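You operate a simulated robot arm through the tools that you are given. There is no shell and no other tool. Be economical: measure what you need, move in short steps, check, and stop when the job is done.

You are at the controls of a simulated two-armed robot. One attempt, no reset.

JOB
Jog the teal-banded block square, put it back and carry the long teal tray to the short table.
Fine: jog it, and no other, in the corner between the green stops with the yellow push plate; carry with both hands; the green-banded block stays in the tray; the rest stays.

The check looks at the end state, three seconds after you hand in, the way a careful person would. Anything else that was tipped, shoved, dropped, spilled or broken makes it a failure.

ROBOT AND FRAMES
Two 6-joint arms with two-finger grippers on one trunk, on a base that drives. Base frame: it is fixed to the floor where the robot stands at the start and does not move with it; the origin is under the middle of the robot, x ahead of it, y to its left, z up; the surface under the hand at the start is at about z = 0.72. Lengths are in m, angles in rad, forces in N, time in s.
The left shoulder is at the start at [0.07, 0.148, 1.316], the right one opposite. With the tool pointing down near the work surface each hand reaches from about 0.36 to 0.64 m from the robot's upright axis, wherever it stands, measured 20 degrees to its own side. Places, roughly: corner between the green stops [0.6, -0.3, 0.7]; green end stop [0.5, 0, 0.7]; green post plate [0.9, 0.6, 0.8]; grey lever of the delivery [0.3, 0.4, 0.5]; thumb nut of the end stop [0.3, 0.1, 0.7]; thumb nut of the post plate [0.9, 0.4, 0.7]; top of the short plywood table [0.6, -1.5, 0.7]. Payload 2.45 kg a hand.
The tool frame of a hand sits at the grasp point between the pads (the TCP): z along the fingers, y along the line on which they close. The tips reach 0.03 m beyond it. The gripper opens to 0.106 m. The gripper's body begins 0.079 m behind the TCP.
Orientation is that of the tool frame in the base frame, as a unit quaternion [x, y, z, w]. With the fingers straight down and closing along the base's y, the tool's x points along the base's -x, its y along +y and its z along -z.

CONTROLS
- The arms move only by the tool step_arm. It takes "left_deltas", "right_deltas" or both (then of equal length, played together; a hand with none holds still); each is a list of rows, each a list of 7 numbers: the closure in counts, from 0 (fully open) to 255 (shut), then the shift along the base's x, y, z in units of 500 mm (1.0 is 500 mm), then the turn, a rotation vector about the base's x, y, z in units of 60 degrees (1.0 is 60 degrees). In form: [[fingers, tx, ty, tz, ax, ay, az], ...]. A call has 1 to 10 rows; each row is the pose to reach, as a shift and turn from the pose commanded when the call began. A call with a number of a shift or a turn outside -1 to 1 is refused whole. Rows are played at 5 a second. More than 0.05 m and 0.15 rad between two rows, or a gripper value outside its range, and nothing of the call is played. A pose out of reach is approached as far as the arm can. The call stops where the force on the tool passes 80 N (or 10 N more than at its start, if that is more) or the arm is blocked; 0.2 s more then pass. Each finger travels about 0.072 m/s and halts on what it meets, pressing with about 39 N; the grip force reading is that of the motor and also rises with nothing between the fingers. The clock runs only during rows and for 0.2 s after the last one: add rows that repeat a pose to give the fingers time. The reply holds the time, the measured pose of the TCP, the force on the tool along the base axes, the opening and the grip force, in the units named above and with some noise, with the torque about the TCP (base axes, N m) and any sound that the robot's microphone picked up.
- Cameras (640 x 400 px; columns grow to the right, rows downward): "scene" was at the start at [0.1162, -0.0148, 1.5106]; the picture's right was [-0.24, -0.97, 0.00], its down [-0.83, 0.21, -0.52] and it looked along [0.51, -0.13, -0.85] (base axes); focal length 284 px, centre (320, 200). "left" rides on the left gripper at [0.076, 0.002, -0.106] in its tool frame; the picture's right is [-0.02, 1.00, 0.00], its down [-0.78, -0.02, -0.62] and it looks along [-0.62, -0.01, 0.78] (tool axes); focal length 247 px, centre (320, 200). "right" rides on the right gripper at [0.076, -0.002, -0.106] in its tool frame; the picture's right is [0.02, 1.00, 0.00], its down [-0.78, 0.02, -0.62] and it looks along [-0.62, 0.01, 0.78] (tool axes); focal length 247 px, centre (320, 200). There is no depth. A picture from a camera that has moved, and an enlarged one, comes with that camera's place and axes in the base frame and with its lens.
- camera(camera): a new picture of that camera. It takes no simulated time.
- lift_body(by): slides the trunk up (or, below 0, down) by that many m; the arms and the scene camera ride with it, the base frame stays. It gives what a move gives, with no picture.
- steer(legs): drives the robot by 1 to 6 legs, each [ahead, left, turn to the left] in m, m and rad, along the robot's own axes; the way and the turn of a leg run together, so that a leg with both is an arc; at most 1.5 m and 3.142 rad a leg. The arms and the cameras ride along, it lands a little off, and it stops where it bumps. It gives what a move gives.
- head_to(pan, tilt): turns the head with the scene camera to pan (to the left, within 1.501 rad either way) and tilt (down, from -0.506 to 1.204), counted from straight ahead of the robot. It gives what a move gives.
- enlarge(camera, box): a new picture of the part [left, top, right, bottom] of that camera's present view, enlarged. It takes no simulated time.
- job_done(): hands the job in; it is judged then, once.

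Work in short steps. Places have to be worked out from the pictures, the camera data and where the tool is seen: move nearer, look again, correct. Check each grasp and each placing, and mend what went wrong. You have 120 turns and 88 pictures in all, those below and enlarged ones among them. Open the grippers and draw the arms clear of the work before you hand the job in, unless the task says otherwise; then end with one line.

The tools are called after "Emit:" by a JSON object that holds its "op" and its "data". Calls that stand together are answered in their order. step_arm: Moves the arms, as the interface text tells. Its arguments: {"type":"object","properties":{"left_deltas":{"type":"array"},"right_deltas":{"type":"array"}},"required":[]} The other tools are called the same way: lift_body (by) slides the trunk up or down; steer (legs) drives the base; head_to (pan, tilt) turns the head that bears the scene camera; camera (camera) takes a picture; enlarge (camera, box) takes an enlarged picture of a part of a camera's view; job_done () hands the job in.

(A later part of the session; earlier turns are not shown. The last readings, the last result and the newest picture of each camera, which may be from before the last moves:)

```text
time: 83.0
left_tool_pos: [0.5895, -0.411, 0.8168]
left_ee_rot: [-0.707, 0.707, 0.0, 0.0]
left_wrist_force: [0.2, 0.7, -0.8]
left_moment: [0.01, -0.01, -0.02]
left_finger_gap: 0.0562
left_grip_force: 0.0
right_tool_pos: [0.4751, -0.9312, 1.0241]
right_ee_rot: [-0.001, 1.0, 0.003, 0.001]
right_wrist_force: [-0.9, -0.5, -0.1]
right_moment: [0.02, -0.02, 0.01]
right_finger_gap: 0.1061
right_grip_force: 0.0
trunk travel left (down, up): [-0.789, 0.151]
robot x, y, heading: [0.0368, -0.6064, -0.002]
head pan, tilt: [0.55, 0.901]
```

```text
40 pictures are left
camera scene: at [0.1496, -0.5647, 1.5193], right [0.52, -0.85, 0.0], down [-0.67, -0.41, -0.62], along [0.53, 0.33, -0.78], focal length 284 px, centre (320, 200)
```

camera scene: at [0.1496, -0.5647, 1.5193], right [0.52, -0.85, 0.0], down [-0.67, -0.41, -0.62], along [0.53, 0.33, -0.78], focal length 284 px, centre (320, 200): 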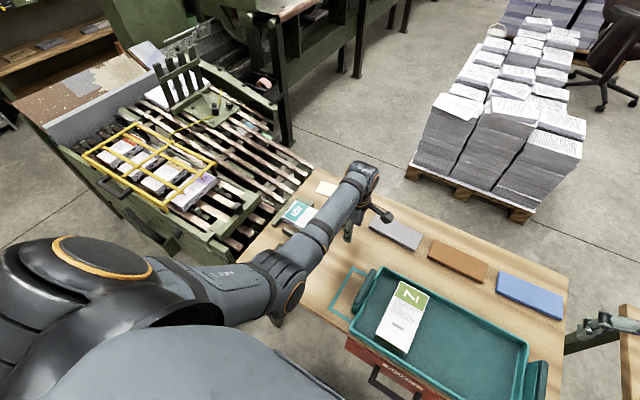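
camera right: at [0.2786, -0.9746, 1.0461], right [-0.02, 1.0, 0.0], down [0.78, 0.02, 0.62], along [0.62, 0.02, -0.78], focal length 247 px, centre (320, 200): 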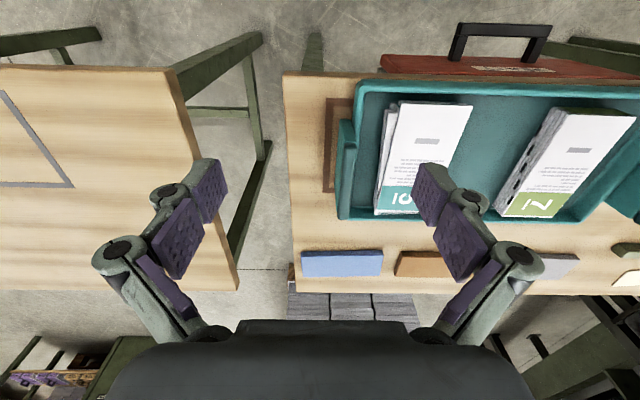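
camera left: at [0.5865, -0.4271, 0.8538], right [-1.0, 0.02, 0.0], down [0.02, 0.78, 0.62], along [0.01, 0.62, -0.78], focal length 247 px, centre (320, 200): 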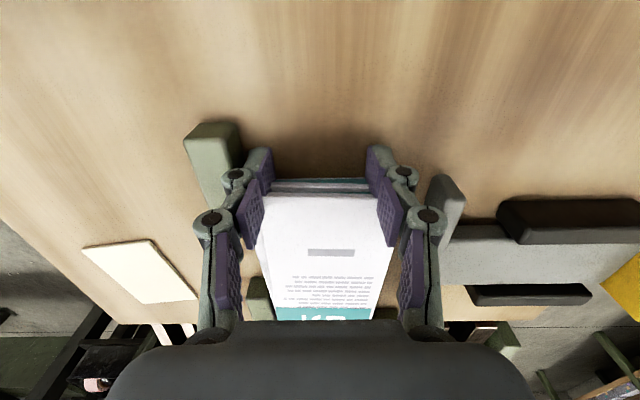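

The slabs remain skewed in x, so next the push plate. I raise the hand, turn it back −90° to be able to grip the yellow handle from its sides.

Emit:
{"op": "step_arm", "data": {"left_deltas": [[120, 0, 0, 0.04, 0, 0, -0.14], [120, -0.02, 0, 0.08, 0, 0, -0.28], [100, -0.04, 0, 0.1, 0, 0, -0.42], [80, -0.06, 0, 0.1, 0, 0, -0.56], [60, -0.08, 0, 0.1, 0, 0, -0.7], [40, -0.1, 0, 0.1, 0, 0, -0.84], [20, -0.12, 0, 0.1, 0, 0, -0.98], [0, -0.12, 0, 0.1, 0, 0, -1.12], [0, -0.12, 0, 0.1, 0, 0, -1.26], [0, -0.12, 0, 0.1, 0, 0, -1.4]]}}

Emit:
{"op": "steer", "data": {"legs": [[-0.19, 0, 0], [0, 0.16, 0]]}}

Emit:
{"op": "step_arm", "data": {"left_deltas": [[0, 0, 0, 0, 0, 0, -0.1], [0, 0, 0, 0, 0, 0, -0.1]]}}

Emit:
{"op": "camera", "data": {"camera": "left"}}

```text
refused: -1.12 is not a number from -1 to 1
```

```text
time: 85.6
left_tool_pos: [0.3997, -0.2529, 0.8181]
left_ee_rot: [0.708, -0.707, 0.0, -0.001]
left_wrist_force: [0.7, -0.5, 0.2]
left_moment: [0.01, 0.0, -0.01]
left_finger_gap: 0.0561
left_grip_force: 0.1
right_tool_pos: [0.287, -0.7715, 1.0243]
right_ee_rot: [-0.002, 1.0, 0.005, 0.001]
right_wrist_force: [-0.1, -0.3, 0.4]
right_moment: [0.06, -0.01, 0.01]
right_finger_gap: 0.1059
right_grip_force: 0.2
trunk travel left (down, up): [-0.789, 0.151]
robot x, y, heading: [-0.1552, -0.4475, -0.004]
head pan, tilt: [0.55, 0.901]
```

```text
time: 86.2
left_tool_pos: [0.3993, -0.2528, 0.8174]
left_ee_rot: [-0.668, 0.744, 0.001, 0.001]
left_wrist_force: [0.2, -0.3, -0.8]
left_moment: [0.0, 0.01, 0.01]
left_finger_gap: 0.1058
left_grip_force: 0.0
right_tool_pos: [0.2865, -0.7715, 1.0258]
right_ee_rot: [-0.001, 1.0, 0.003, 0.002]
right_wrist_force: [-0.3, -0.3, -0.3]
right_moment: [0.02, -0.03, -0.03]
right_finger_gap: 0.1057
right_grip_force: 0.1
trunk travel left (down, up): [-0.789, 0.151]
robot x, y, heading: [-0.156, -0.4443, 0.0]
head pan, tilt: [0.55, 0.901]
```

```text
39 pictures are left
camera left: at [0.3892, -0.3291, 0.9232], right [-0.99, 0.13, 0.0], down [0.1, 0.78, 0.62], along [0.08, 0.62, -0.78], focal length 247 px, centre (320, 200)
```

left: 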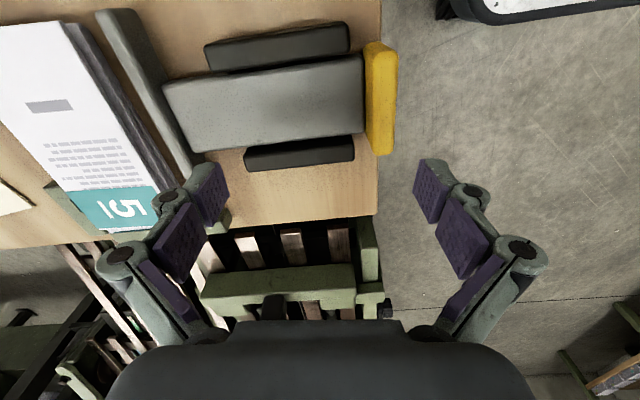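

The handle is 8 cm wide in y (−0.302…−0.219) at x≈0.352, graspable along y. I rotate the hand back by −84° while rising a bit.

Emit:
{"op": "step_arm", "data": {"left_deltas": [[0, 0, 0, 0.06, 0, 0, -0.1], [0, -0.02, 0, 0.08, 0, 0, -0.23], [0, -0.04, 0, 0.08, 0, 0, -0.36], [0, -0.06, 0, 0.08, 0, 0, -0.49], [0, -0.08, 0, 0.08, 0, 0, -0.62], [0, -0.09, 0, 0.08, 0, 0, -0.75], [0, -0.09, -0.01, 0.08, 0, 0, -0.88], [0, -0.09, -0.018, 0.08, 0, 0, -0.98]]}}

Emit:
{"op": "step_arm", "data": {"left_deltas": [[0, 0, 0, 0, 0, 0, -0.13], [0, 0, 0, 0, 0, 0, -0.26], [0, 0, 0, 0, 0, 0, -0.38], [0, 0, 0, 0, 0, 0, -0.417], [0, 0, 0, 0, 0, 0, -0.417]]}}

Emit:
{"op": "camera", "data": {"camera": "left"}}

```text
time: 88.0
left_tool_pos: [0.3532, -0.2613, 0.8576]
left_ee_rot: [-0.217, 0.976, 0.0, 0.0]
left_wrist_force: [0.8, 0.1, -0.2]
left_moment: [0.02, 0.04, 0.01]
left_finger_gap: 0.106
left_grip_force: 0.0
right_tool_pos: [0.286, -0.7706, 1.0259]
right_ee_rot: [-0.002, 1.0, 0.003, 0.002]
right_wrist_force: [-0.2, -0.1, 0.4]
right_moment: [0.03, 0.03, 0.01]
right_finger_gap: 0.1061
right_grip_force: 0.0
trunk travel left (down, up): [-0.789, 0.151]
robot x, y, heading: [-0.1557, -0.4467, -0.002]
head pan, tilt: [0.55, 0.901]
```

```text
time: 89.2
left_tool_pos: [0.3534, -0.2607, 0.8586]
left_ee_rot: [-0.001, 1.0, -0.001, 0.0]
left_wrist_force: [0.0, -1.3, 0.1]
left_moment: [-0.02, -0.03, 0.03]
left_finger_gap: 0.1059
left_grip_force: 0.0
right_tool_pos: [0.2858, -0.7704, 1.0248]
right_ee_rot: [-0.002, 1.0, 0.002, 0.002]
right_wrist_force: [0.1, 0.3, -0.6]
right_moment: [-0.02, -0.01, 0.0]
right_finger_gap: 0.1058
right_grip_force: 0.2
trunk travel left (down, up): [-0.789, 0.151]
robot x, y, heading: [-0.1571, -0.4415, 0.005]
head pan, tilt: [0.55, 0.901]
```

```text
38 pictures are left
camera left: at [0.277, -0.2602, 0.9634], right [0.02, 1.0, 0.0], down [0.78, -0.02, 0.62], along [0.62, -0.01, -0.78], focal length 247 px, centre (320, 200)
```

left: 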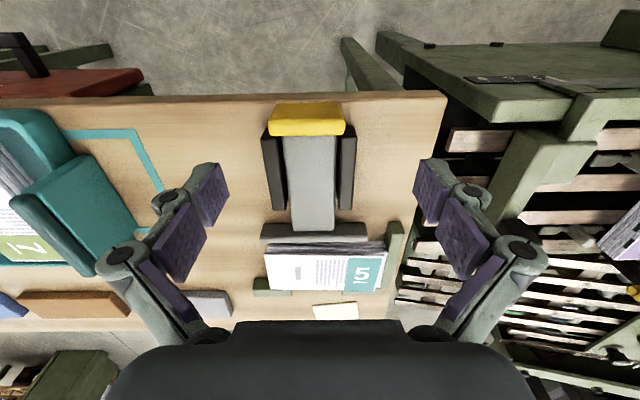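

Handle centre ≈(0.358, −0.274), width 0.072. I descend with open fingers to z≈0.757 around it and close.

Emit:
{"op": "step_arm", "data": {"left_deltas": [[0, 0.006, -0.026, -0.06, 0, 0, 0], [0, 0.006, -0.026, -0.14, 0, 0, 0], [0, 0.006, -0.026, -0.2, 0, 0, 0], [0, 0.006, -0.026, -0.2, 0, 0, 0], [60, 0.006, -0.026, -0.2, 0, 0, 0], [120, 0.006, -0.026, -0.2, 0, 0, 0], [120, 0.006, -0.026, -0.2, 0, 0, 0]]}}

Emit:
{"op": "camera", "data": {"camera": "left"}}

```text
time: 90.8
left_tool_pos: [0.3566, -0.2731, 0.7575]
left_ee_rot: [-0.002, 1.0, 0.001, 0.0]
left_wrist_force: [1.1, 5.6, 2.1]
left_moment: [0.41, 0.17, -0.21]
left_finger_gap: 0.0638
left_grip_force: 42.3
right_tool_pos: [0.2847, -0.769, 1.0248]
right_ee_rot: [-0.002, 1.0, 0.002, 0.003]
right_wrist_force: [0.0, -0.1, 0.4]
right_moment: [0.0, -0.03, 0.0]
right_finger_gap: 0.1058
right_grip_force: 0.0
trunk travel left (down, up): [-0.789, 0.151]
robot x, y, heading: [-0.1521, -0.4486, 0.004]
head pan, tilt: [0.55, 0.901]
```

```text
37 pictures are left
camera left: at [0.28, -0.2715, 0.8622], right [0.02, 1.0, 0.0], down [0.78, -0.02, 0.62], along [0.62, -0.01, -0.78], focal length 247 px, centre (320, 200)
```

left: 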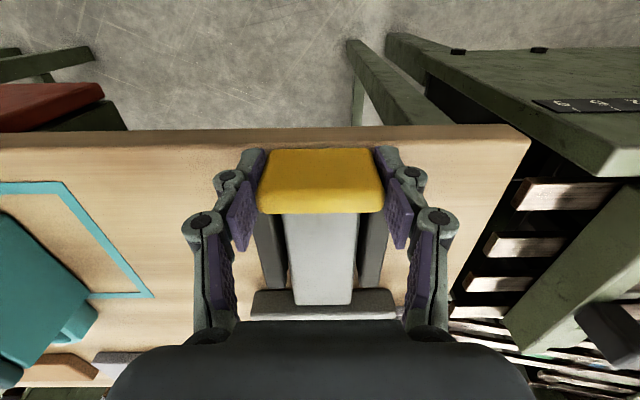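

Handle gripped at 0.064. I push +x in 5 mm rows, watching force.

Emit:
{"op": "step_arm", "data": {"left_deltas": [[120, 0.01, 0, 0, 0, 0, 0], [120, 0.02, 0, 0, 0, 0, 0], [120, 0.03, 0, 0, 0, 0, 0], [120, 0.04, 0, 0, 0, 0, 0], [120, 0.05, 0, 0, 0, 0, 0], [120, 0.05, 0, 0, 0, 0, 0]]}}

```text
time: 92.2
left_tool_pos: [0.3633, -0.2722, 0.7575]
left_ee_rot: [-0.002, 1.0, 0.001, -0.012]
left_wrist_force: [-70.7, 12.7, 7.2]
left_moment: [0.18, -0.69, -0.96]
left_finger_gap: 0.0636
left_grip_force: 45.6
right_tool_pos: [0.2761, -0.7677, 1.03]
right_ee_rot: [-0.002, 1.0, 0.002, 0.007]
right_wrist_force: [0.0, 0.0, 1.3]
right_moment: [-0.01, 0.0, -0.01]
right_finger_gap: 0.1061
right_grip_force: 0.1
trunk travel left (down, up): [-0.789, 0.151]
robot x, y, heading: [-0.1517, -0.4447, 0.0]
head pan, tilt: [0.55, 0.901]
```

Blocked at 71 N after 7 mm — probably my fingers meet the rails beside the bar. I relax, release and rise to look closely.

Emit:
{"op": "step_arm", "data": {"left_deltas": [[120, -0.026, 0, 0, 0, 0, 0], [60, -0.026, 0, 0, 0, 0, 0], [0, -0.026, 0, 0, 0, 0, 0], [0, -0.03, 0, 0, 0, 0, 0], [0, -0.03, 0, 0.08, 0, 0, 0], [0, -0.03, 0, 0.12, 0, 0, 0]]}}

Emit:
{"op": "enlarge", "data": {"camera": "left", "box": [200, 90, 460, 320]}}

Emit:
{"op": "enlarge", "data": {"camera": "scene", "box": [260, 190, 420, 350]}}

```text
time: 93.6
left_tool_pos: [0.3658, -0.2742, 0.8178]
left_ee_rot: [-0.001, 1.0, -0.002, 0.002]
left_wrist_force: [0.4, -0.8, 0.1]
left_moment: [-0.03, 0.0, -0.01]
left_finger_gap: 0.106
left_grip_force: 0.1
right_tool_pos: [0.2859, -0.7699, 1.0252]
right_ee_rot: [-0.001, 1.0, 0.001, 0.001]
right_wrist_force: [1.2, 0.1, 0.2]
right_moment: [0.01, -0.01, 0.0]
right_finger_gap: 0.1062
right_grip_force: 0.1
trunk travel left (down, up): [-0.789, 0.151]
robot x, y, heading: [-0.1541, -0.4449, 0.004]
head pan, tilt: [0.55, 0.901]
```

```text
1.74 times, centred on (330, 205) of left
camera zoom: at [0.2898, -0.2741, 0.924], right [0.02, 1.0, 0.0], down [0.78, -0.01, 0.62], along [0.62, -0.01, -0.78], focal length 430 px, centre (303, 191)
```

zoom: 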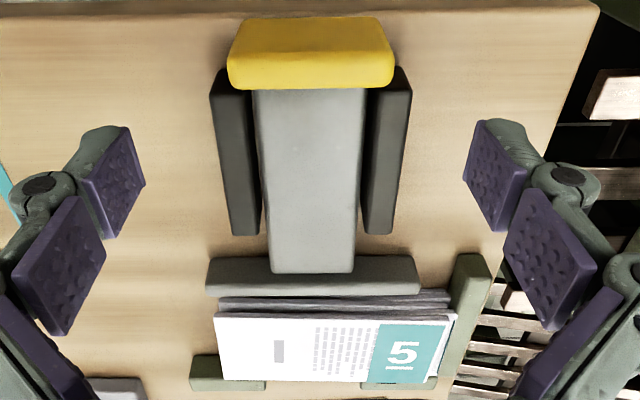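

```text
2.50 times, centred on (340, 270) of scene
camera zoom: at [-0.0412, -0.4039, 1.5195], right [0.52, -0.85, 0.0], down [-0.67, -0.41, -0.62], along [0.53, 0.32, -0.78], focal length 710 px, centre (270, 25)
```

zoom: 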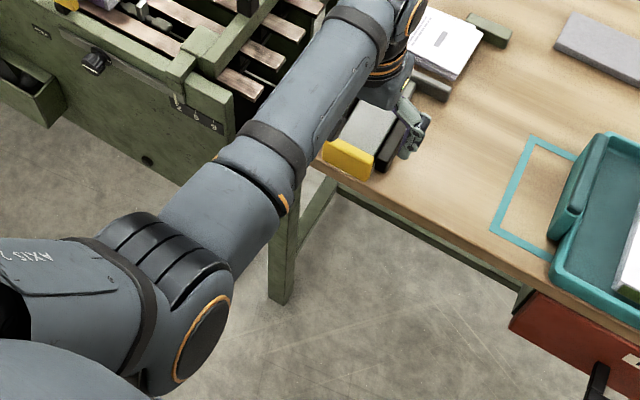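

My fingers had hit the rails beside the handle (as they started at x≈0.375). I'll push instead with closed fingers on the handle's rear: close, move back to x≈0.32, descend to z 0.765.

Emit:
{"op": "step_arm", "data": {"left_deltas": [[255, -0.04, 0, 0.02, 0, 0, 0], [255, -0.09, 0, 0.02, 0, 0, 0], [255, -0.096, 0, 0.02, 0, 0, 0], [255, -0.096, 0, 0, 0, 0, 0], [255, -0.096, 0, -0.05, 0, 0, 0], [255, -0.096, 0, -0.106, 0, 0, 0], [255, -0.096, 0, -0.106, 0, 0, 0]]}}

Emit:
{"op": "camera", "data": {"camera": "left"}}

```text
time: 95.2
left_tool_pos: [0.3175, -0.274, 0.7655]
left_ee_rot: [-0.001, 1.0, -0.001, 0.0]
left_wrist_force: [1.2, -0.1, -0.4]
left_moment: [0.0, 0.01, -0.04]
left_finger_gap: 0.0
left_grip_force: 28.2
right_tool_pos: [0.2863, -0.7708, 1.0258]
right_ee_rot: [-0.002, 1.0, 0.003, 0.001]
right_wrist_force: [-0.4, 0.1, 0.1]
right_moment: [0.04, -0.03, -0.01]
right_finger_gap: 0.1061
right_grip_force: 0.1
trunk travel left (down, up): [-0.789, 0.151]
robot x, y, heading: [-0.1528, -0.4435, -0.001]
head pan, tilt: [0.55, 0.901]
```

```text
34 pictures are left
camera left: at [0.2415, -0.2731, 0.8706], right [0.02, 1.0, 0.0], down [0.78, -0.01, 0.62], along [0.62, -0.01, -0.78], focal length 247 px, centre (320, 200)
```

left: 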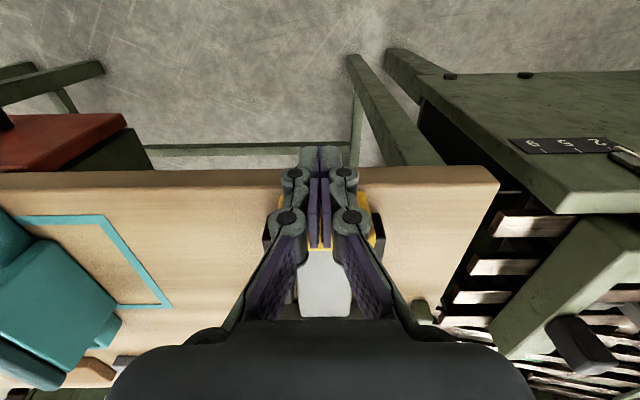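

Fingers are behind the handle. I push +x in small rows.

Emit:
{"op": "step_arm", "data": {"left_deltas": [[255, 0.03, 0, 0, 0, 0, 0], [255, 0.05, 0, 0, 0, 0, 0], [255, 0.06, 0, 0, 0, 0, 0], [255, 0.07, 0, 0, 0, 0, 0], [255, 0.08, 0, 0, 0, 0, 0], [255, 0.09, 0, 0, 0, 0, 0], [255, 0.1, 0, 0, 0, 0, 0]]}}

```text
time: 96.8
left_tool_pos: [0.3669, -0.2735, 0.7651]
left_ee_rot: [-0.001, 1.0, 0.0, 0.0]
left_wrist_force: [-6.7, -0.6, 0.0]
left_moment: [0.09, 0.01, -0.04]
left_finger_gap: 0.0061
left_grip_force: 28.7
right_tool_pos: [0.2857, -0.7711, 1.0247]
right_ee_rot: [-0.002, 1.0, 0.003, 0.001]
right_wrist_force: [-0.1, 0.2, 0.3]
right_moment: [-0.01, -0.03, -0.02]
right_finger_gap: 0.106
right_grip_force: 0.1
trunk travel left (down, up): [-0.789, 0.151]
robot x, y, heading: [-0.1548, -0.445, 0.003]
head pan, tilt: [0.55, 0.901]
```

The handle slides (6.7 N). Continue until it squeezes the stack against the far stops.

Emit:
{"op": "step_arm", "data": {"left_deltas": [[255, 0.01, 0, 0, 0, 0, 0], [255, 0.016, 0, 0, 0, 0, 0], [255, 0.022, 0, 0, 0, 0, 0], [255, 0.028, 0, 0, 0, 0, 0], [255, 0.028, 0, 0, 0, 0, 0]]}}

```text
time: 98.0
left_tool_pos: [0.3677, -0.2731, 0.7654]
left_ee_rot: [-0.002, 1.0, 0.0, -0.009]
left_wrist_force: [-59.3, 0.0, 3.1]
left_moment: [-0.36, -0.29, -0.09]
left_finger_gap: 0.0058
left_grip_force: 28.4
right_tool_pos: [0.2772, -0.7715, 1.029]
right_ee_rot: [-0.001, 1.0, 0.003, 0.006]
right_wrist_force: [-0.2, -0.4, 0.0]
right_moment: [-0.01, 0.01, -0.04]
right_finger_gap: 0.106
right_grip_force: 0.1
trunk travel left (down, up): [-0.789, 0.151]
robot x, y, heading: [-0.1553, -0.4492, 0.0]
head pan, tilt: [0.55, 0.901]
```

Stop reached (59 N). I relax, back off, rise and look at the stack.

Emit:
{"op": "step_arm", "data": {"left_deltas": [[255, -0.03, 0, 0, 0, 0, 0], [255, -0.08, 0, 0, 0, 0, 0], [255, -0.1, 0, 0.08, 0, 0, 0], [255, -0.04, 0, 0.16, 0, 0, 0], [255, 0.04, 0, 0.2, 0, 0, 0], [0, 0.08, 0, 0.2, 0, 0, 0], [0, 0.12, 0, 0.2, 0, 0, 0], [0, 0.12, 0, 0.2, 0, 0, 0]]}}

Emit:
{"op": "enlarge", "data": {"camera": "left", "box": [210, 80, 450, 310]}}

```text
time: 99.8
left_tool_pos: [0.442, -0.273, 0.8639]
left_ee_rot: [-0.002, 1.0, 0.0, 0.0]
left_wrist_force: [0.6, -0.4, 0.4]
left_moment: [0.0, 0.01, 0.01]
left_finger_gap: 0.1024
left_grip_force: 0.1
right_tool_pos: [0.2861, -0.7697, 1.0262]
right_ee_rot: [-0.002, 1.0, 0.002, 0.002]
right_wrist_force: [0.7, -0.5, -0.5]
right_moment: [0.01, -0.01, 0.0]
right_finger_gap: 0.106
right_grip_force: 0.1
trunk travel left (down, up): [-0.789, 0.151]
robot x, y, heading: [-0.1546, -0.4455, 0.005]
head pan, tilt: [0.55, 0.901]
```

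```text
1.74 times, centred on (330, 195) of left
camera zoom: at [0.366, -0.2727, 0.9694], right [0.02, 1.0, 0.0], down [0.78, -0.01, 0.62], along [0.62, -0.01, -0.78], focal length 430 px, centre (303, 209)
```

zoom: 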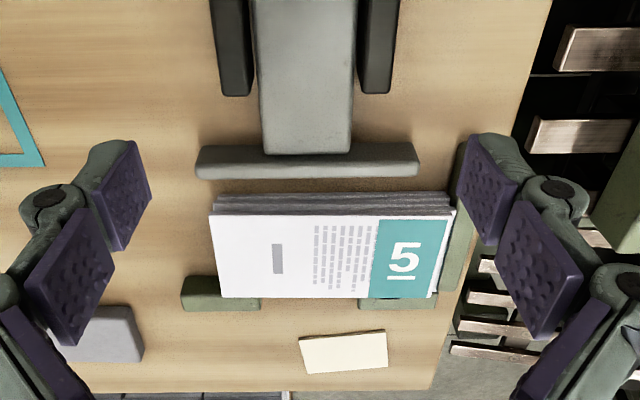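

The plate springs back by itself and the near side is now flush. I enlarge to check the ends for y-alignment.

Emit:
{"op": "enlarge", "data": {"camera": "left", "box": [270, 170, 430, 270]}}

```text
4.00 times, centred on (350, 220) of left
camera zoom: at [0.366, -0.2727, 0.9694], right [0.02, 1.0, 0.0], down [0.78, -0.01, 0.62], along [0.62, -0.01, -0.78], focal length 988 px, centre (200, 120)
```

zoom: 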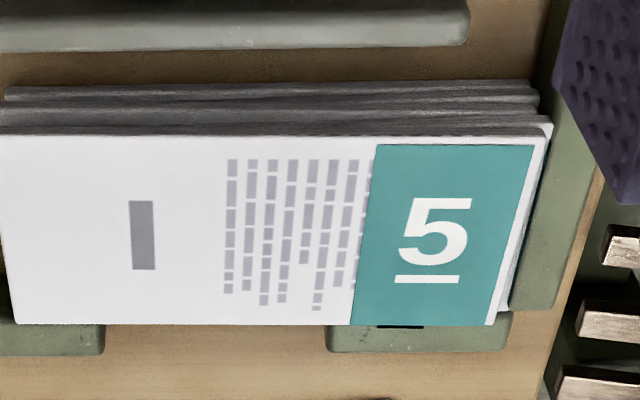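

Slabs are nearly flush; a second y-push is due. I rotate the hand +90° again, then drive to the earlier y-push stance.

Emit:
{"op": "step_arm", "data": {"left_deltas": [[60, -0.02, 0, 0.02, 0, 0, 0.14], [120, -0.04, 0, 0.04, 0, 0, 0.28], [120, -0.06, 0, 0.04, 0, 0, 0.42], [120, -0.06, 0, 0.04, 0, 0, 0.56], [120, -0.06, 0, 0.04, 0, 0, 0.7], [120, -0.06, 0, 0.04, 0, 0, 0.84], [120, -0.06, 0, 0.04, 0, 0, 0.98]]}}

Emit:
{"op": "step_arm", "data": {"left_deltas": [[120, 0, 0, 0, 0, 0, 0.13], [120, 0, 0, 0, 0, 0, 0.26], [120, 0, 0, 0, 0, 0, 0.39], [120, 0, 0, 0, 0, 0, 0.522], [120, 0, 0, 0, 0, 0, 0.522]]}}

Emit:
{"op": "steer", "data": {"legs": [[0, -0.16, 0], [0.19, 0, 0]]}}

```text
time: 101.4
left_tool_pos: [0.4136, -0.2736, 0.8837]
left_ee_rot: [-0.493, 0.87, 0.0, -0.001]
left_wrist_force: [0.8, -0.3, 0.0]
left_moment: [-0.01, 0.0, 0.02]
left_finger_gap: 0.0563
left_grip_force: 0.1
right_tool_pos: [0.2858, -0.7708, 1.025]
right_ee_rot: [-0.002, 1.0, 0.002, 0.002]
right_wrist_force: [0.0, 0.5, 0.1]
right_moment: [0.01, 0.03, -0.01]
right_finger_gap: 0.106
right_grip_force: 0.0
trunk travel left (down, up): [-0.789, 0.151]
robot x, y, heading: [-0.155, -0.4447, -0.002]
head pan, tilt: [0.55, 0.901]
```

```text
time: 102.6
left_tool_pos: [0.4139, -0.2745, 0.8845]
left_ee_rot: [0.71, -0.704, 0.0, 0.0]
left_wrist_force: [0.2, 0.3, -0.4]
left_moment: [0.01, 0.02, 0.01]
left_finger_gap: 0.0562
left_grip_force: 0.0
right_tool_pos: [0.2855, -0.771, 1.0255]
right_ee_rot: [-0.001, 1.0, 0.003, 0.002]
right_wrist_force: [-0.2, -0.6, 0.2]
right_moment: [0.01, -0.02, 0.03]
right_finger_gap: 0.1061
right_grip_force: 0.1
trunk travel left (down, up): [-0.789, 0.151]
robot x, y, heading: [-0.1532, -0.4468, 0.001]
head pan, tilt: [0.55, 0.901]
```

```text
time: 105.2
left_tool_pos: [0.5994, -0.4301, 0.8868]
left_ee_rot: [0.71, -0.704, 0.001, 0.0]
left_wrist_force: [0.3, 0.1, 1.0]
left_moment: [-0.02, -0.05, -0.04]
left_finger_gap: 0.056
left_grip_force: 0.1
right_tool_pos: [0.4759, -0.9272, 1.0263]
right_ee_rot: [-0.004, 1.0, 0.002, 0.003]
right_wrist_force: [-0.8, 0.1, 0.3]
right_moment: [0.01, -0.02, 0.01]
right_finger_gap: 0.1058
right_grip_force: 0.1
trunk travel left (down, up): [-0.789, 0.151]
robot x, y, heading: [0.0352, -0.6043, 0.007]
head pan, tilt: [0.55, 0.901]
```

Now at (0.599, −0.430). Descend to z 0.75 and approach the end of the stack.

Emit:
{"op": "step_arm", "data": {"left_deltas": [[120, 0, 0, -0.08, 0, 0, 0], [120, 0, 0, -0.16, 0, 0, 0], [120, 0, 0, -0.24, 0, 0, 0], [120, 0, 0, -0.273, 0, 0, 0], [120, 0, 0.06, -0.273, 0, 0, 0], [120, 0, 0.11, -0.273, 0, 0, 0], [120, 0, 0.14, -0.273, 0, 0, 0], [120, 0, 0.15, -0.273, 0, 0, 0]]}}

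```text
time: 107.0
left_tool_pos: [0.6035, -0.3874, 0.7479]
left_ee_rot: [-0.703, 0.711, -0.018, -0.018]
left_wrist_force: [-0.3, -28.7, 2.6]
left_moment: [-0.11, 0.03, -0.89]
left_finger_gap: 0.0561
left_grip_force: 0.4
right_tool_pos: [0.4749, -0.9293, 1.0271]
right_ee_rot: [-0.001, 1.0, 0.002, 0.003]
right_wrist_force: [-0.3, 1.0, -0.1]
right_moment: [-0.16, -0.03, 0.03]
right_finger_gap: 0.1061
right_grip_force: 0.0
trunk travel left (down, up): [-0.789, 0.151]
robot x, y, heading: [0.0327, -0.608, -0.002]
head pan, tilt: [0.55, 0.901]
stopped in row 8 (left hand): the force on the tool passed its limit at 83 N (the readings are from after the stop); the commanded pose is now the measured one
```

The far finger caught the end of far stop 2 (my x was 1.3 cm too far). I back off, straighten, shift to x≈0.586 and check the stop.

Emit:
{"op": "step_arm", "data": {"left_deltas": [[120, 0, -0.03, 0, 0, 0, 0], [120, -0.034, -0.06, 0.004, -0.049, 0, 0], [120, -0.036, -0.06, 0.04, -0.049, 0, 0.0], [120, -0.036, -0.06, 0.1, -0.049, 0, 0.0], [120, -0.036, -0.06, 0.1, -0.049, 0, 0.0]]}}

Emit:
{"op": "enlarge", "data": {"camera": "left", "box": [200, 120, 440, 320]}}

```text
time: 108.2
left_tool_pos: [0.584, -0.4106, 0.7973]
left_ee_rot: [-0.705, 0.708, -0.03, -0.033]
left_wrist_force: [-0.2, -0.3, 0.7]
left_moment: [0.02, 0.05, 0.0]
left_finger_gap: 0.0562
left_grip_force: 0.1
right_tool_pos: [0.4769, -0.9314, 1.0253]
right_ee_rot: [-0.001, 1.0, 0.003, 0.002]
right_wrist_force: [-1.2, -0.2, 0.1]
right_moment: [0.0, -0.02, 0.02]
right_finger_gap: 0.106
right_grip_force: 0.0
trunk travel left (down, up): [-0.789, 0.151]
robot x, y, heading: [0.037, -0.608, 0.009]
head pan, tilt: [0.55, 0.901]
```

```text
2.00 times, centred on (320, 220) of left
camera zoom: at [0.5823, -0.478, 0.9086], right [-1.0, 0.03, 0.0], down [0.02, 0.83, 0.55], along [0.01, 0.55, -0.83], focal length 494 px, centre (320, 160)
```

zoom: 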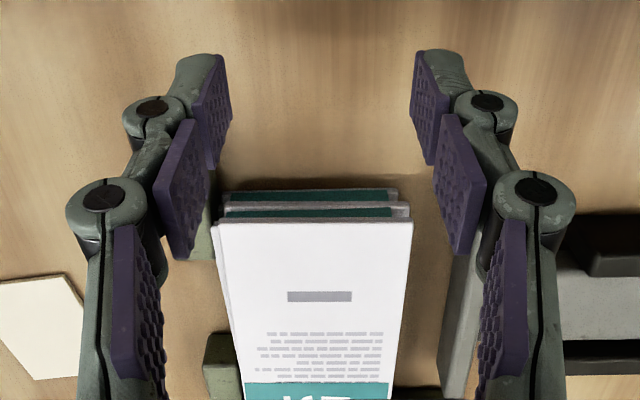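

The stop is intact. Stack ends look not yet flush (bottom inset). I straighten the tilt, narrow the fingers to ~4 cm, x=0.594, and descend again.

Emit:
{"op": "step_arm", "data": {"left_deltas": [[140, 0.01, -0.02, 0, 0.04, 0, 0], [160, 0.02, -0.04, 0, 0.085, 0, 0], [160, 0.02, -0.04, -0.05, 0.085, 0, 0], [160, 0.02, -0.04, -0.09, 0.085, 0, 0], [160, 0.02, -0.04, -0.09, 0.085, 0, 0]]}}

```text
time: 109.4
left_tool_pos: [0.5942, -0.4317, 0.7525]
left_ee_rot: [-0.705, 0.709, 0.002, 0.0]
left_wrist_force: [0.2, -0.3, -0.4]
left_moment: [0.01, 0.0, 0.01]
left_finger_gap: 0.0395
left_grip_force: 0.1
right_tool_pos: [0.4756, -0.9316, 1.0256]
right_ee_rot: [-0.001, 1.0, 0.003, 0.002]
right_wrist_force: [-0.4, 0.5, -0.8]
right_moment: [0.04, 0.0, 0.03]
right_finger_gap: 0.1059
right_grip_force: 0.2
trunk travel left (down, up): [-0.789, 0.151]
robot x, y, heading: [0.0346, -0.6071, 0.002]
head pan, tilt: [0.55, 0.901]
```

Emit:
{"op": "step_arm", "data": {"left_deltas": [[160, 0, 0.06, -0.003, 0, 0, 0], [160, 0, 0.12, -0.003, 0, 0, 0], [160, 0, 0.145, -0.003, 0, 0, 0], [160, 0, 0.155, -0.003, 0, 0, 0], [160, 0, 0.162, -0.003, 0, 0, 0], [160, 0, 0.168, -0.003, 0, 0, 0], [160, 0, 0.174, -0.003, 0, 0, 0]]}}

```text
time: 111.0
left_tool_pos: [0.5954, -0.348, 0.7507]
left_ee_rot: [-0.705, 0.709, 0.001, -0.001]
left_wrist_force: [-2.6, -14.4, -2.7]
left_moment: [-0.36, -0.09, 0.4]
left_finger_gap: 0.0405
left_grip_force: 1.2
right_tool_pos: [0.4764, -0.9331, 1.0253]
right_ee_rot: [-0.002, 1.0, 0.004, 0.002]
right_wrist_force: [-0.4, 0.0, 1.0]
right_moment: [0.01, 0.01, 0.02]
right_finger_gap: 0.1061
right_grip_force: 0.0
trunk travel left (down, up): [-0.789, 0.151]
robot x, y, heading: [0.0377, -0.6073, 0.001]
head pan, tilt: [0.55, 0.901]
```

14 N at y −0.348. Push a little more to ~40 N to settle all slabs, then back off and look.

Emit:
{"op": "step_arm", "data": {"left_deltas": [[160, 0, 0.006, 0, 0, 0, 0], [160, 0, 0.012, 0, 0, 0, 0], [160, 0, 0.012, 0, 0, 0, 0]]}}

Emit:
{"op": "step_arm", "data": {"left_deltas": [[160, 0, -0.02, 0, 0, 0, 0], [160, 0, -0.1, 0, 0, 0, 0], [160, 0, -0.14, 0.06, 0, 0, 0], [160, 0, -0.14, 0.14, 0, 0, 0], [160, 0, -0.06, 0.2, 0, 0, 0], [60, 0, -0.06, 0.2, 0, 0, 0], [0, 0, -0.06, 0.2, 0, 0, 0]]}}

Emit:
{"op": "enlarge", "data": {"camera": "left", "box": [220, 120, 420, 270]}}

```text
time: 111.8
left_tool_pos: [0.5942, -0.3489, 0.7521]
left_ee_rot: [-0.706, 0.708, -0.001, -0.003]
left_wrist_force: [-4.2, -38.2, -4.2]
left_moment: [-0.92, 0.14, 0.98]
left_finger_gap: 0.0413
left_grip_force: 1.5
right_tool_pos: [0.4754, -0.9356, 1.024]
right_ee_rot: [-0.001, 1.0, 0.005, 0.001]
right_wrist_force: [-0.2, 0.5, -0.6]
right_moment: [-0.02, -0.03, -0.03]
right_finger_gap: 0.1058
right_grip_force: 0.0
trunk travel left (down, up): [-0.789, 0.151]
robot x, y, heading: [0.0353, -0.6061, 0.005]
head pan, tilt: [0.55, 0.901]
```

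```text
time: 113.4
left_tool_pos: [0.5951, -0.3706, 0.8511]
left_ee_rot: [-0.706, 0.708, 0.002, 0.0]
left_wrist_force: [1.0, 0.8, 0.3]
left_moment: [-0.01, 0.04, -0.01]
left_finger_gap: 0.1047
left_grip_force: 0.0
right_tool_pos: [0.4768, -0.9306, 1.0253]
right_ee_rot: [-0.002, 1.0, 0.004, 0.001]
right_wrist_force: [-0.5, 0.4, -1.4]
right_moment: [0.02, 0.02, 0.0]
right_finger_gap: 0.1061
right_grip_force: 0.1
trunk travel left (down, up): [-0.789, 0.151]
robot x, y, heading: [0.0333, -0.6079, 0.004]
head pan, tilt: [0.55, 0.901]
```

```text
2.67 times, centred on (320, 195) of left
camera zoom: at [0.5932, -0.4471, 0.9572], right [-1.0, 0.03, 0.0], down [0.02, 0.78, 0.62], along [0.01, 0.62, -0.78], focal length 659 px, centre (320, 213)
```

zoom: 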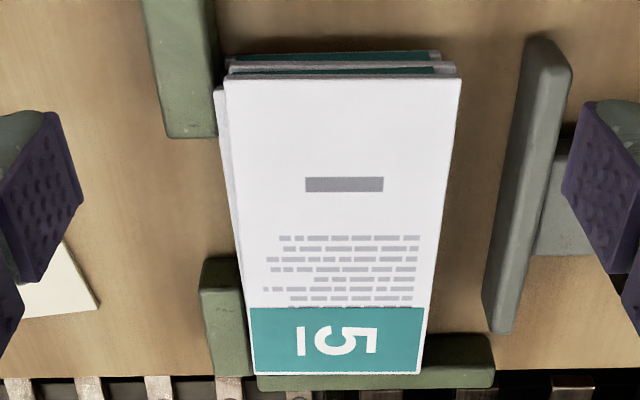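

Almost square; the top slab is ~1–2 mm skewed. One more plate push: drive back to the plate stance, close the fingers and go behind the handle.

Emit:
{"op": "steer", "data": {"legs": [[-0.19, 0, 0], [0, 0.16, 0]]}}

Emit:
{"op": "step_arm", "data": {"left_deltas": [[255, -0.08, -0.04, 0, 0, 0, 0], [255, -0.16, -0.09, 0, 0, 0, 0], [255, -0.19, -0.13, 0, 0, 0, 0], [255, -0.2, -0.13, 0, 0, 0, 0], [255, -0.2, -0.13, -0.06, 0, 0, 0], [255, -0.2, -0.13, -0.13, 0, 0, 0], [255, -0.2, -0.13, -0.17, 0, 0, 0], [255, -0.2, -0.13, -0.17, 0, 0, 0]]}}

```text
time: 116.0
left_tool_pos: [0.4037, -0.213, 0.8512]
left_ee_rot: [-0.705, 0.709, 0.002, 0.001]
left_wrist_force: [-0.8, -1.0, -0.5]
left_moment: [0.02, -0.01, -0.02]
left_finger_gap: 0.106
left_grip_force: 0.1
right_tool_pos: [0.285, -0.7737, 1.0246]
right_ee_rot: [0.0, 1.0, 0.003, 0.001]
right_wrist_force: [0.0, 0.1, 0.5]
right_moment: [0.01, 0.02, 0.02]
right_finger_gap: 0.106
right_grip_force: 0.1
trunk travel left (down, up): [-0.789, 0.151]
robot x, y, heading: [-0.1547, -0.4477, 0.002]
head pan, tilt: [0.55, 0.901]
```

```text
time: 117.8
left_tool_pos: [0.3033, -0.2761, 0.7676]
left_ee_rot: [-0.705, 0.71, 0.001, 0.0]
left_wrist_force: [0.0, -0.1, 0.3]
left_moment: [-0.04, 0.02, -0.04]
left_finger_gap: 0.0002
left_grip_force: 28.8
right_tool_pos: [0.2843, -0.7717, 1.0249]
right_ee_rot: [-0.001, 1.0, 0.003, 0.002]
right_wrist_force: [-0.7, 0.6, -0.8]
right_moment: [0.0, 0.0, 0.0]
right_finger_gap: 0.106
right_grip_force: 0.2
trunk travel left (down, up): [-0.789, 0.151]
robot x, y, heading: [-0.153, -0.4499, -0.002]
head pan, tilt: [0.55, 0.901]
```

Now push +x again.

Emit:
{"op": "step_arm", "data": {"left_deltas": [[255, 0.05, 0, 0, 0, 0, 0], [255, 0.08, 0, 0, 0, 0, 0], [255, 0.09, 0, 0, 0, 0, 0], [255, 0.1, 0, 0, 0, 0, 0], [255, 0.11, 0, 0, 0, 0, 0], [255, 0.117, 0, 0, 0, 0, 0], [255, 0.123, 0, 0, 0, 0, 0]]}}

```text
time: 119.4
left_tool_pos: [0.3616, -0.2755, 0.7677]
left_ee_rot: [-0.705, 0.71, 0.002, -0.001]
left_wrist_force: [-20.6, -2.0, 1.2]
left_moment: [0.01, -0.12, -0.04]
left_finger_gap: 0.0002
left_grip_force: 28.4
right_tool_pos: [0.2826, -0.7716, 1.025]
right_ee_rot: [0.0, 1.0, 0.003, 0.004]
right_wrist_force: [0.2, -0.1, -0.5]
right_moment: [-0.01, 0.05, -0.01]
right_finger_gap: 0.1061
right_grip_force: 0.1
trunk travel left (down, up): [-0.789, 0.151]
robot x, y, heading: [-0.1552, -0.4431, 0.001]
head pan, tilt: [0.55, 0.901]
```

20 N; a touch more, then withdraw, rise and drive to the pick stance.

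Emit:
{"op": "step_arm", "data": {"left_deltas": [[255, 0.006, 0, 0, 0, 0, 0], [255, 0.01, 0, 0, 0, 0, 0], [255, 0.01, 0, 0, 0, 0, 0], [255, -0.06, 0, 0, 0, 0, 0], [255, -0.1, 0, 0, 0, 0, 0], [255, -0.1, 0, 0.08, 0, 0, 0], [200, -0.06, 0, 0.16, 0, 0, 0], [100, 0.03, 0, 0.2, 0, 0, 0], [0, 0.1, 0, 0.2, 0, 0, 0], [0, 0.18, 0, 0.2, 0, 0, 0]]}}

Emit:
{"op": "steer", "data": {"legs": [[0.0, 0.04, 0], [0.15, 0, 0]]}}

Emit:
{"op": "camera", "data": {"camera": "left"}}

```text
time: 121.6
left_tool_pos: [0.455, -0.2756, 0.8682]
left_ee_rot: [-0.705, 0.71, 0.001, -0.001]
left_wrist_force: [-0.3, -0.5, -0.5]
left_moment: [-0.01, 0.01, 0.02]
left_finger_gap: 0.1056
left_grip_force: 0.0
right_tool_pos: [0.2858, -0.7715, 1.0249]
right_ee_rot: [-0.001, 1.0, 0.002, 0.0]
right_wrist_force: [0.2, -0.1, 1.0]
right_moment: [0.0, 0.04, 0.01]
right_finger_gap: 0.106
right_grip_force: 0.0
trunk travel left (down, up): [-0.789, 0.151]
robot x, y, heading: [-0.1564, -0.4497, 0.003]
head pan, tilt: [0.55, 0.901]
```

```text
time: 123.4
left_tool_pos: [0.6011, -0.2351, 0.87]
left_ee_rot: [-0.706, 0.708, 0.001, 0.0]
left_wrist_force: [-0.3, 0.0, 0.6]
left_moment: [-0.02, 0.01, -0.02]
left_finger_gap: 0.106
left_grip_force: 0.1
right_tool_pos: [0.4325, -0.7333, 1.0259]
right_ee_rot: [-0.002, 1.0, 0.003, 0.003]
right_wrist_force: [-0.1, 0.6, -0.5]
right_moment: [-0.02, 0.0, 0.01]
right_finger_gap: 0.1058
right_grip_force: 0.0
trunk travel left (down, up): [-0.789, 0.151]
robot x, y, heading: [-0.0061, -0.4114, 0.004]
head pan, tilt: [0.55, 0.901]
```

```text
29 pictures are left
camera left: at [0.5989, -0.3125, 0.9752], right [-1.0, 0.03, 0.0], down [0.02, 0.78, 0.62], along [0.02, 0.62, -0.78], focal length 247 px, centre (320, 200)
```

left: 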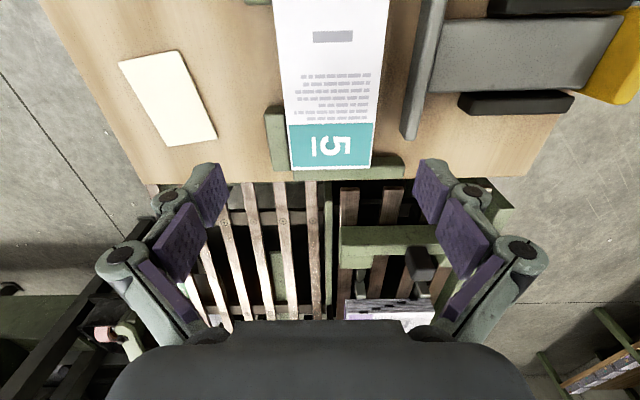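

Looks flush now. I enlarge to verify squareness and locate edges.

Emit:
{"op": "steer", "data": {"legs": [[0.04, 0, 0]]}}

Emit:
{"op": "step_arm", "data": {"left_deltas": [[0, -0.04, -0.05, 0, 0, 0, 0], [0, -0.09, -0.05, 0, 0, 0, 0], [0, -0.09, -0.05, 0, 0, 0, 0]]}}

Emit:
{"op": "enlarge", "data": {"camera": "left", "box": [220, 0, 420, 180]}}

```text
time: 124.3
left_tool_pos: [0.6398, -0.2362, 0.8729]
left_ee_rot: [-0.705, 0.709, -0.001, 0.003]
left_wrist_force: [-1.6, 0.4, 0.4]
left_moment: [0.0, -0.05, -0.02]
left_finger_gap: 0.1061
left_grip_force: 0.0
right_tool_pos: [0.4689, -0.7336, 1.0276]
right_ee_rot: [-0.002, 1.0, 0.002, 0.005]
right_wrist_force: [-1.2, -0.6, 0.5]
right_moment: [0.01, -0.08, 0.0]
right_finger_gap: 0.1061
right_grip_force: 0.1
trunk travel left (down, up): [-0.789, 0.151]
robot x, y, heading: [0.031, -0.4115, 0.004]
head pan, tilt: [0.55, 0.901]
```

```text
time: 125.1
left_tool_pos: [0.599, -0.2604, 0.8666]
left_ee_rot: [-0.705, 0.709, 0.003, -0.001]
left_wrist_force: [0.3, 0.2, 0.3]
left_moment: [0.03, 0.03, 0.03]
left_finger_gap: 0.106
left_grip_force: 0.1
right_tool_pos: [0.4745, -0.7317, 1.0251]
right_ee_rot: [-0.002, 1.0, 0.003, 0.001]
right_wrist_force: [0.4, -0.2, 0.4]
right_moment: [-0.02, 0.04, 0.0]
right_finger_gap: 0.106
right_grip_force: 0.0
trunk travel left (down, up): [-0.789, 0.151]
robot x, y, heading: [0.0341, -0.4102, 0.0]
head pan, tilt: [0.55, 0.901]
```

```text
2.22 times, centred on (320, 90) of left
camera zoom: at [0.5979, -0.3372, 0.9723], right [-1.0, 0.03, 0.0], down [0.02, 0.78, 0.62], along [0.01, 0.62, -0.78], focal length 549 px, centre (320, 444)
```

zoom: 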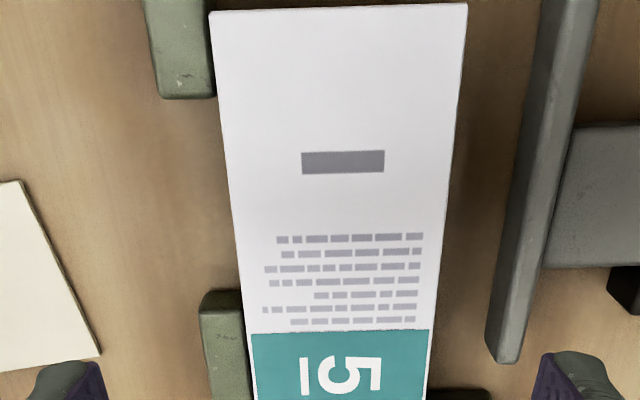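

The stack is flush now. Block x 0.548–0.632; I centre at x 0.591, y −0.260 and descend to z≈0.742.

Emit:
{"op": "step_arm", "data": {"left_deltas": [[0, -0.016, 0, -0.06, 0, 0, 0], [0, -0.016, 0, -0.13, 0, 0, 0], [0, -0.016, 0, -0.19, 0, 0, 0], [0, -0.016, 0, -0.235, 0, 0, 0], [0, -0.016, 0, -0.246, 0, 0, 0], [0, -0.016, 0, -0.246, 0, 0, 0]]}}

Emit:
{"op": "camera", "data": {"camera": "left"}}

```text
time: 126.5
left_tool_pos: [0.5911, -0.2609, 0.7467]
left_ee_rot: [-0.706, 0.708, 0.001, 0.001]
left_wrist_force: [-0.1, -0.6, 0.5]
left_moment: [-0.03, -0.03, 0.02]
left_finger_gap: 0.1061
left_grip_force: 0.2
right_tool_pos: [0.473, -0.7324, 1.0253]
right_ee_rot: [-0.002, 1.0, 0.004, 0.002]
right_wrist_force: [0.4, 0.2, 0.6]
right_moment: [0.0, 0.01, -0.02]
right_finger_gap: 0.1061
right_grip_force: 0.0
trunk travel left (down, up): [-0.789, 0.151]
robot x, y, heading: [0.0364, -0.4088, 0.003]
head pan, tilt: [0.55, 0.901]
```

```text
27 pictures are left
camera left: at [0.5879, -0.3373, 0.8514], right [-1.0, 0.03, 0.0], down [0.02, 0.78, 0.62], along [0.01, 0.62, -0.78], focal length 247 px, centre (320, 200)
```

left: 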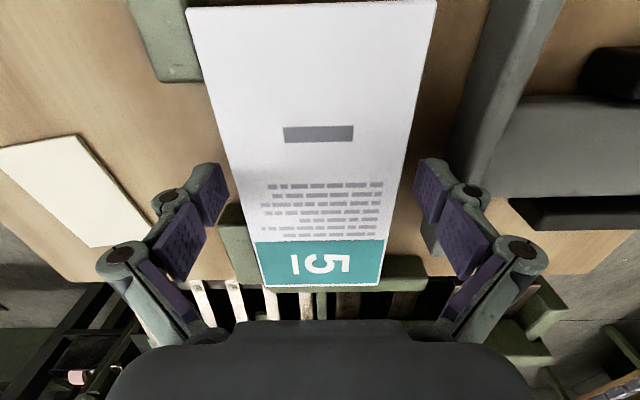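

Well centred. I lower 7 mm and close while rising 6 mm.

Emit:
{"op": "step_arm", "data": {"left_deltas": [[0, 0, 0, -0.008, 0, 0, 0], [0, 0, 0, -0.014, 0, 0, 0], [30, 0, 0, -0.008, 0, 0, 0], [60, 0, 0, -0.002, 0, 0, 0], [100, 0, 0, -0.002, 0, 0, 0], [255, 0, 0, -0.002, 0, 0, 0], [255, 0, 0, -0.002, 0, 0, 0], [255, 0, 0, -0.002, 0, 0, 0]]}}

```text
time: 128.3
left_tool_pos: [0.5897, -0.261, 0.7467]
left_ee_rot: [-0.705, 0.709, 0.002, -0.001]
left_wrist_force: [0.2, -0.1, 0.5]
left_moment: [0.0, 0.01, -0.01]
left_finger_gap: 0.0842
left_grip_force: 39.0
right_tool_pos: [0.4739, -0.732, 1.0248]
right_ee_rot: [-0.002, 1.0, 0.003, 0.001]
right_wrist_force: [-0.3, -0.6, -0.4]
right_moment: [0.04, -0.02, -0.03]
right_finger_gap: 0.1061
right_grip_force: 0.0
trunk travel left (down, up): [-0.789, 0.151]
robot x, y, heading: [0.032, -0.4074, 0.002]
head pan, tilt: [0.55, 0.901]
```

Gripped at 0.084 with clean forces. I lift slowly.

Emit:
{"op": "step_arm", "data": {"left_deltas": [[255, 0, 0, 0.005, 0, 0, 0], [255, 0, 0, 0.015, 0, 0, 0], [255, 0, 0, 0.03, 0, 0, 0], [255, 0, 0, 0.06, 0, 0, 0], [255, 0, 0, 0.1, 0, 0, 0], [255, 0, 0, 0.15, 0, 0, 0], [255, 0, 0, 0.2, 0, 0, 0], [255, -0.02, 0, 0.26, 0, 0, 0], [255, -0.05, 0, 0.31, 0, 0, 0]]}}

Emit:
{"op": "camera", "data": {"camera": "left"}}

```text
time: 130.3
left_tool_pos: [0.564, -0.2592, 0.8997]
left_ee_rot: [-0.705, 0.709, 0.001, 0.0]
left_wrist_force: [-0.8, -0.4, -2.4]
left_moment: [-0.03, -0.03, 0.02]
left_finger_gap: 0.0843
left_grip_force: 39.5
right_tool_pos: [0.4728, -0.7319, 1.0263]
right_ee_rot: [-0.003, 1.0, 0.003, 0.002]
right_wrist_force: [-0.5, 0.3, -0.1]
right_moment: [0.0, -0.01, 0.04]
right_finger_gap: 0.1061
right_grip_force: 0.1
trunk travel left (down, up): [-0.789, 0.151]
robot x, y, heading: [0.0316, -0.4077, 0.0]
head pan, tilt: [0.55, 0.901]
```

```text
26 pictures are left
camera left: at [0.5617, -0.3371, 1.0051], right [-1.0, 0.03, 0.0], down [0.02, 0.78, 0.62], along [0.01, 0.62, -0.78], focal length 247 px, centre (320, 200)
```

left: 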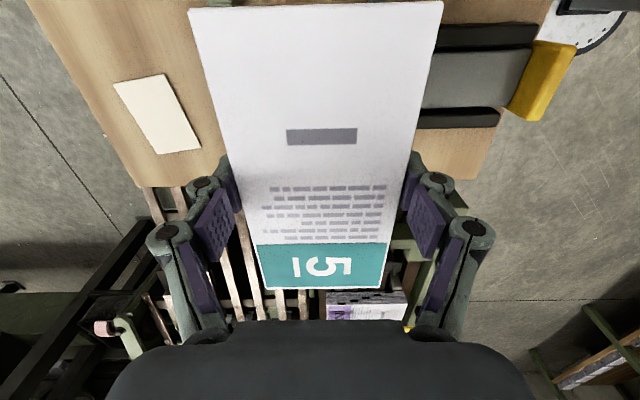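

Held square. I drive back to the tray stance and rotate −90°.

Emit:
{"op": "steer", "data": {"legs": [[-0.108, 0, 0], [0, -0.593, 0]]}}

Emit:
{"op": "step_arm", "data": {"left_deltas": [[255, 0, 0, 0, 0, 0, -0.13], [255, 0, 0, 0, 0, 0, -0.26], [255, 0, 0, 0, 0, 0, -0.39], [255, 0, 0, 0, 0, 0, -0.52], [255, 0, 0, 0, 0, 0, -0.65], [255, 0, 0, 0, 0, 0, -0.78], [255, 0, 0, 0, 0, 0, -0.9], [255, 0, 0, 0, 0, 0, -1.0]]}}

Emit:
{"op": "step_arm", "data": {"left_deltas": [[255, 0, 0, 0, 0, 0, -0.13], [255, 0, 0, 0, 0, 0, -0.26], [255, 0, 0, 0, 0, 0, -0.39], [255, 0, 0, 0, 0, 0, -0.495], [255, 0, 0, 0, 0, 0, -0.495]]}}

Emit:
{"op": "camera", "data": {"camera": "left"}}

```text
time: 134.4
left_tool_pos: [0.4601, -0.8488, 0.8984]
left_ee_rot: [0.708, -0.706, 0.0, 0.001]
left_wrist_force: [-1.1, 0.2, -2.9]
left_moment: [-0.05, -0.03, 0.02]
left_finger_gap: 0.0842
left_grip_force: 38.5
right_tool_pos: [0.3729, -1.3215, 1.0254]
right_ee_rot: [-0.006, 1.0, 0.002, 0.0]
right_wrist_force: [0.2, -0.3, -0.7]
right_moment: [0.02, -0.01, 0.02]
right_finger_gap: 0.1061
right_grip_force: 0.0
trunk travel left (down, up): [-0.789, 0.151]
robot x, y, heading: [-0.0704, -1.0038, 0.013]
head pan, tilt: [0.55, 0.901]
```

```text
time: 136.2
left_tool_pos: [0.4593, -0.8504, 0.8994]
left_ee_rot: [-0.26, 0.966, 0.001, 0.001]
left_wrist_force: [-0.3, -0.4, -2.7]
left_moment: [-0.01, 0.0, 0.01]
left_finger_gap: 0.0844
left_grip_force: 38.7
right_tool_pos: [0.3743, -1.3224, 1.0244]
right_ee_rot: [-0.006, 1.0, 0.003, 0.001]
right_wrist_force: [0.0, -0.4, 0.5]
right_moment: [-0.01, -0.02, -0.01]
right_finger_gap: 0.1062
right_grip_force: 0.2
trunk travel left (down, up): [-0.789, 0.151]
robot x, y, heading: [-0.0719, -1.0027, 0.011]
head pan, tilt: [0.55, 0.901]
```

```text
time: 137.4
left_tool_pos: [0.4611, -0.8495, 0.8986]
left_ee_rot: [-0.004, 1.0, 0.001, 0.001]
left_wrist_force: [-0.1, -0.9, -2.6]
left_moment: [0.0, -0.01, -0.02]
left_finger_gap: 0.0845
left_grip_force: 39.0
right_tool_pos: [0.3729, -1.321, 1.025]
right_ee_rot: [-0.005, 1.0, 0.002, 0.002]
right_wrist_force: [0.2, -0.5, -0.1]
right_moment: [-0.02, 0.01, -0.02]
right_finger_gap: 0.1061
right_grip_force: 0.1
trunk travel left (down, up): [-0.789, 0.151]
robot x, y, heading: [-0.0703, -1.0058, 0.01]
head pan, tilt: [0.55, 0.901]
```

```text
25 pictures are left
camera left: at [0.3834, -0.8492, 1.0045], right [0.01, 1.0, 0.0], down [0.78, -0.01, 0.62], along [0.62, -0.01, -0.78], focal length 247 px, centre (320, 200)
```

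left: 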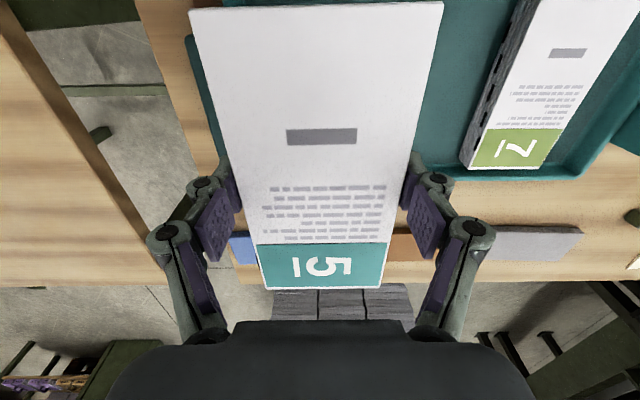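

Rotated. I move to (0.445, −0.838) and descend to z≈0.772 over the old place.

Emit:
{"op": "step_arm", "data": {"left_deltas": [[255, -0.032, 0.022, 0, 0, 0, 0], [255, -0.032, 0.022, -0.05, 0, 0, 0], [255, -0.032, 0.022, -0.1, 0, 0, 0], [255, -0.032, 0.022, -0.16, 0, 0, 0], [255, -0.032, 0.022, -0.21, 0, 0, 0], [255, -0.032, 0.022, -0.253, 0, 0, 0], [255, -0.032, 0.022, -0.253, 0, 0, 0]]}}

Emit:
{"op": "camera", "data": {"camera": "left"}}

```text
time: 139.1
left_tool_pos: [0.4445, -0.836, 0.7733]
left_ee_rot: [-0.004, 1.0, 0.001, 0.001]
left_wrist_force: [0.6, -0.7, -2.4]
left_moment: [0.02, 0.01, 0.02]
left_finger_gap: 0.0847
left_grip_force: 39.0
right_tool_pos: [0.3747, -1.3227, 1.0251]
right_ee_rot: [-0.006, 1.0, 0.003, 0.001]
right_wrist_force: [0.7, -0.4, 0.7]
right_moment: [0.0, -0.01, -0.01]
right_finger_gap: 0.1062
right_grip_force: 0.0
trunk travel left (down, up): [-0.789, 0.151]
robot x, y, heading: [-0.069, -1.0035, 0.008]
head pan, tilt: [0.55, 0.901]
```

```text
24 pictures are left
camera left: at [0.3676, -0.837, 0.8784], right [0.01, 1.0, 0.0], down [0.78, -0.01, 0.62], along [0.62, -0.01, -0.78], focal length 247 px, centre (320, 200)
```

left: 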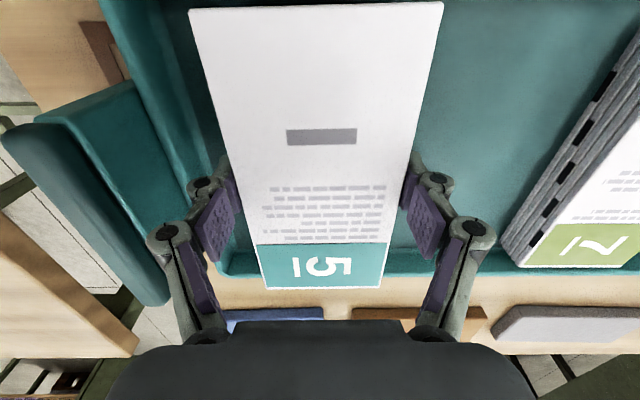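

Position matches the original. Lower gently to contact.

Emit:
{"op": "step_arm", "data": {"left_deltas": [[255, 0, 0, -0.014, 0, 0, 0], [255, 0, 0, -0.022, 0, 0, 0], [255, 0, 0, -0.03, 0, 0, 0], [255, 0, 0, -0.035, 0, 0, 0], [255, 0, 0, -0.035, 0, 0, 0]]}}

```text
time: 140.2
left_tool_pos: [0.4449, -0.8372, 0.7551]
left_ee_rot: [-0.004, 1.0, 0.0, 0.0]
left_wrist_force: [-0.1, -0.5, -2.2]
left_moment: [-0.02, 0.02, -0.01]
left_finger_gap: 0.0841
left_grip_force: 39.1
right_tool_pos: [0.3739, -1.3232, 1.0259]
right_ee_rot: [-0.005, 1.0, 0.002, 0.0]
right_wrist_force: [-0.1, -0.1, -0.2]
right_moment: [0.0, 0.01, 0.01]
right_finger_gap: 0.106
right_grip_force: 0.1
trunk travel left (down, up): [-0.789, 0.151]
robot x, y, heading: [-0.0681, -1.0023, 0.012]
head pan, tilt: [0.55, 0.901]
```

Emit:
{"op": "step_arm", "data": {"left_deltas": [[255, 0, 0, -0.004, 0, 0, 0], [255, 0, 0, -0.008, 0, 0, 0], [255, 0, 0, -0.012, 0, 0, 0], [255, 0, 0, -0.012, 0, 0, 0]]}}

```text
time: 141.2
left_tool_pos: [0.4446, -0.8384, 0.7509]
left_ee_rot: [-0.004, 1.0, 0.001, 0.002]
left_wrist_force: [1.3, 2.5, 10.8]
left_moment: [-0.32, 0.91, -0.07]
left_finger_gap: 0.0846
left_grip_force: 39.1
right_tool_pos: [0.3711, -1.3226, 1.026]
right_ee_rot: [-0.005, 1.0, 0.003, 0.002]
right_wrist_force: [0.2, -0.1, 0.2]
right_moment: [0.0, 0.03, -0.02]
right_finger_gap: 0.1059
right_grip_force: 0.2
trunk travel left (down, up): [-0.789, 0.151]
robot x, y, heading: [-0.0696, -1.0018, 0.011]
head pan, tilt: [0.55, 0.901]
```

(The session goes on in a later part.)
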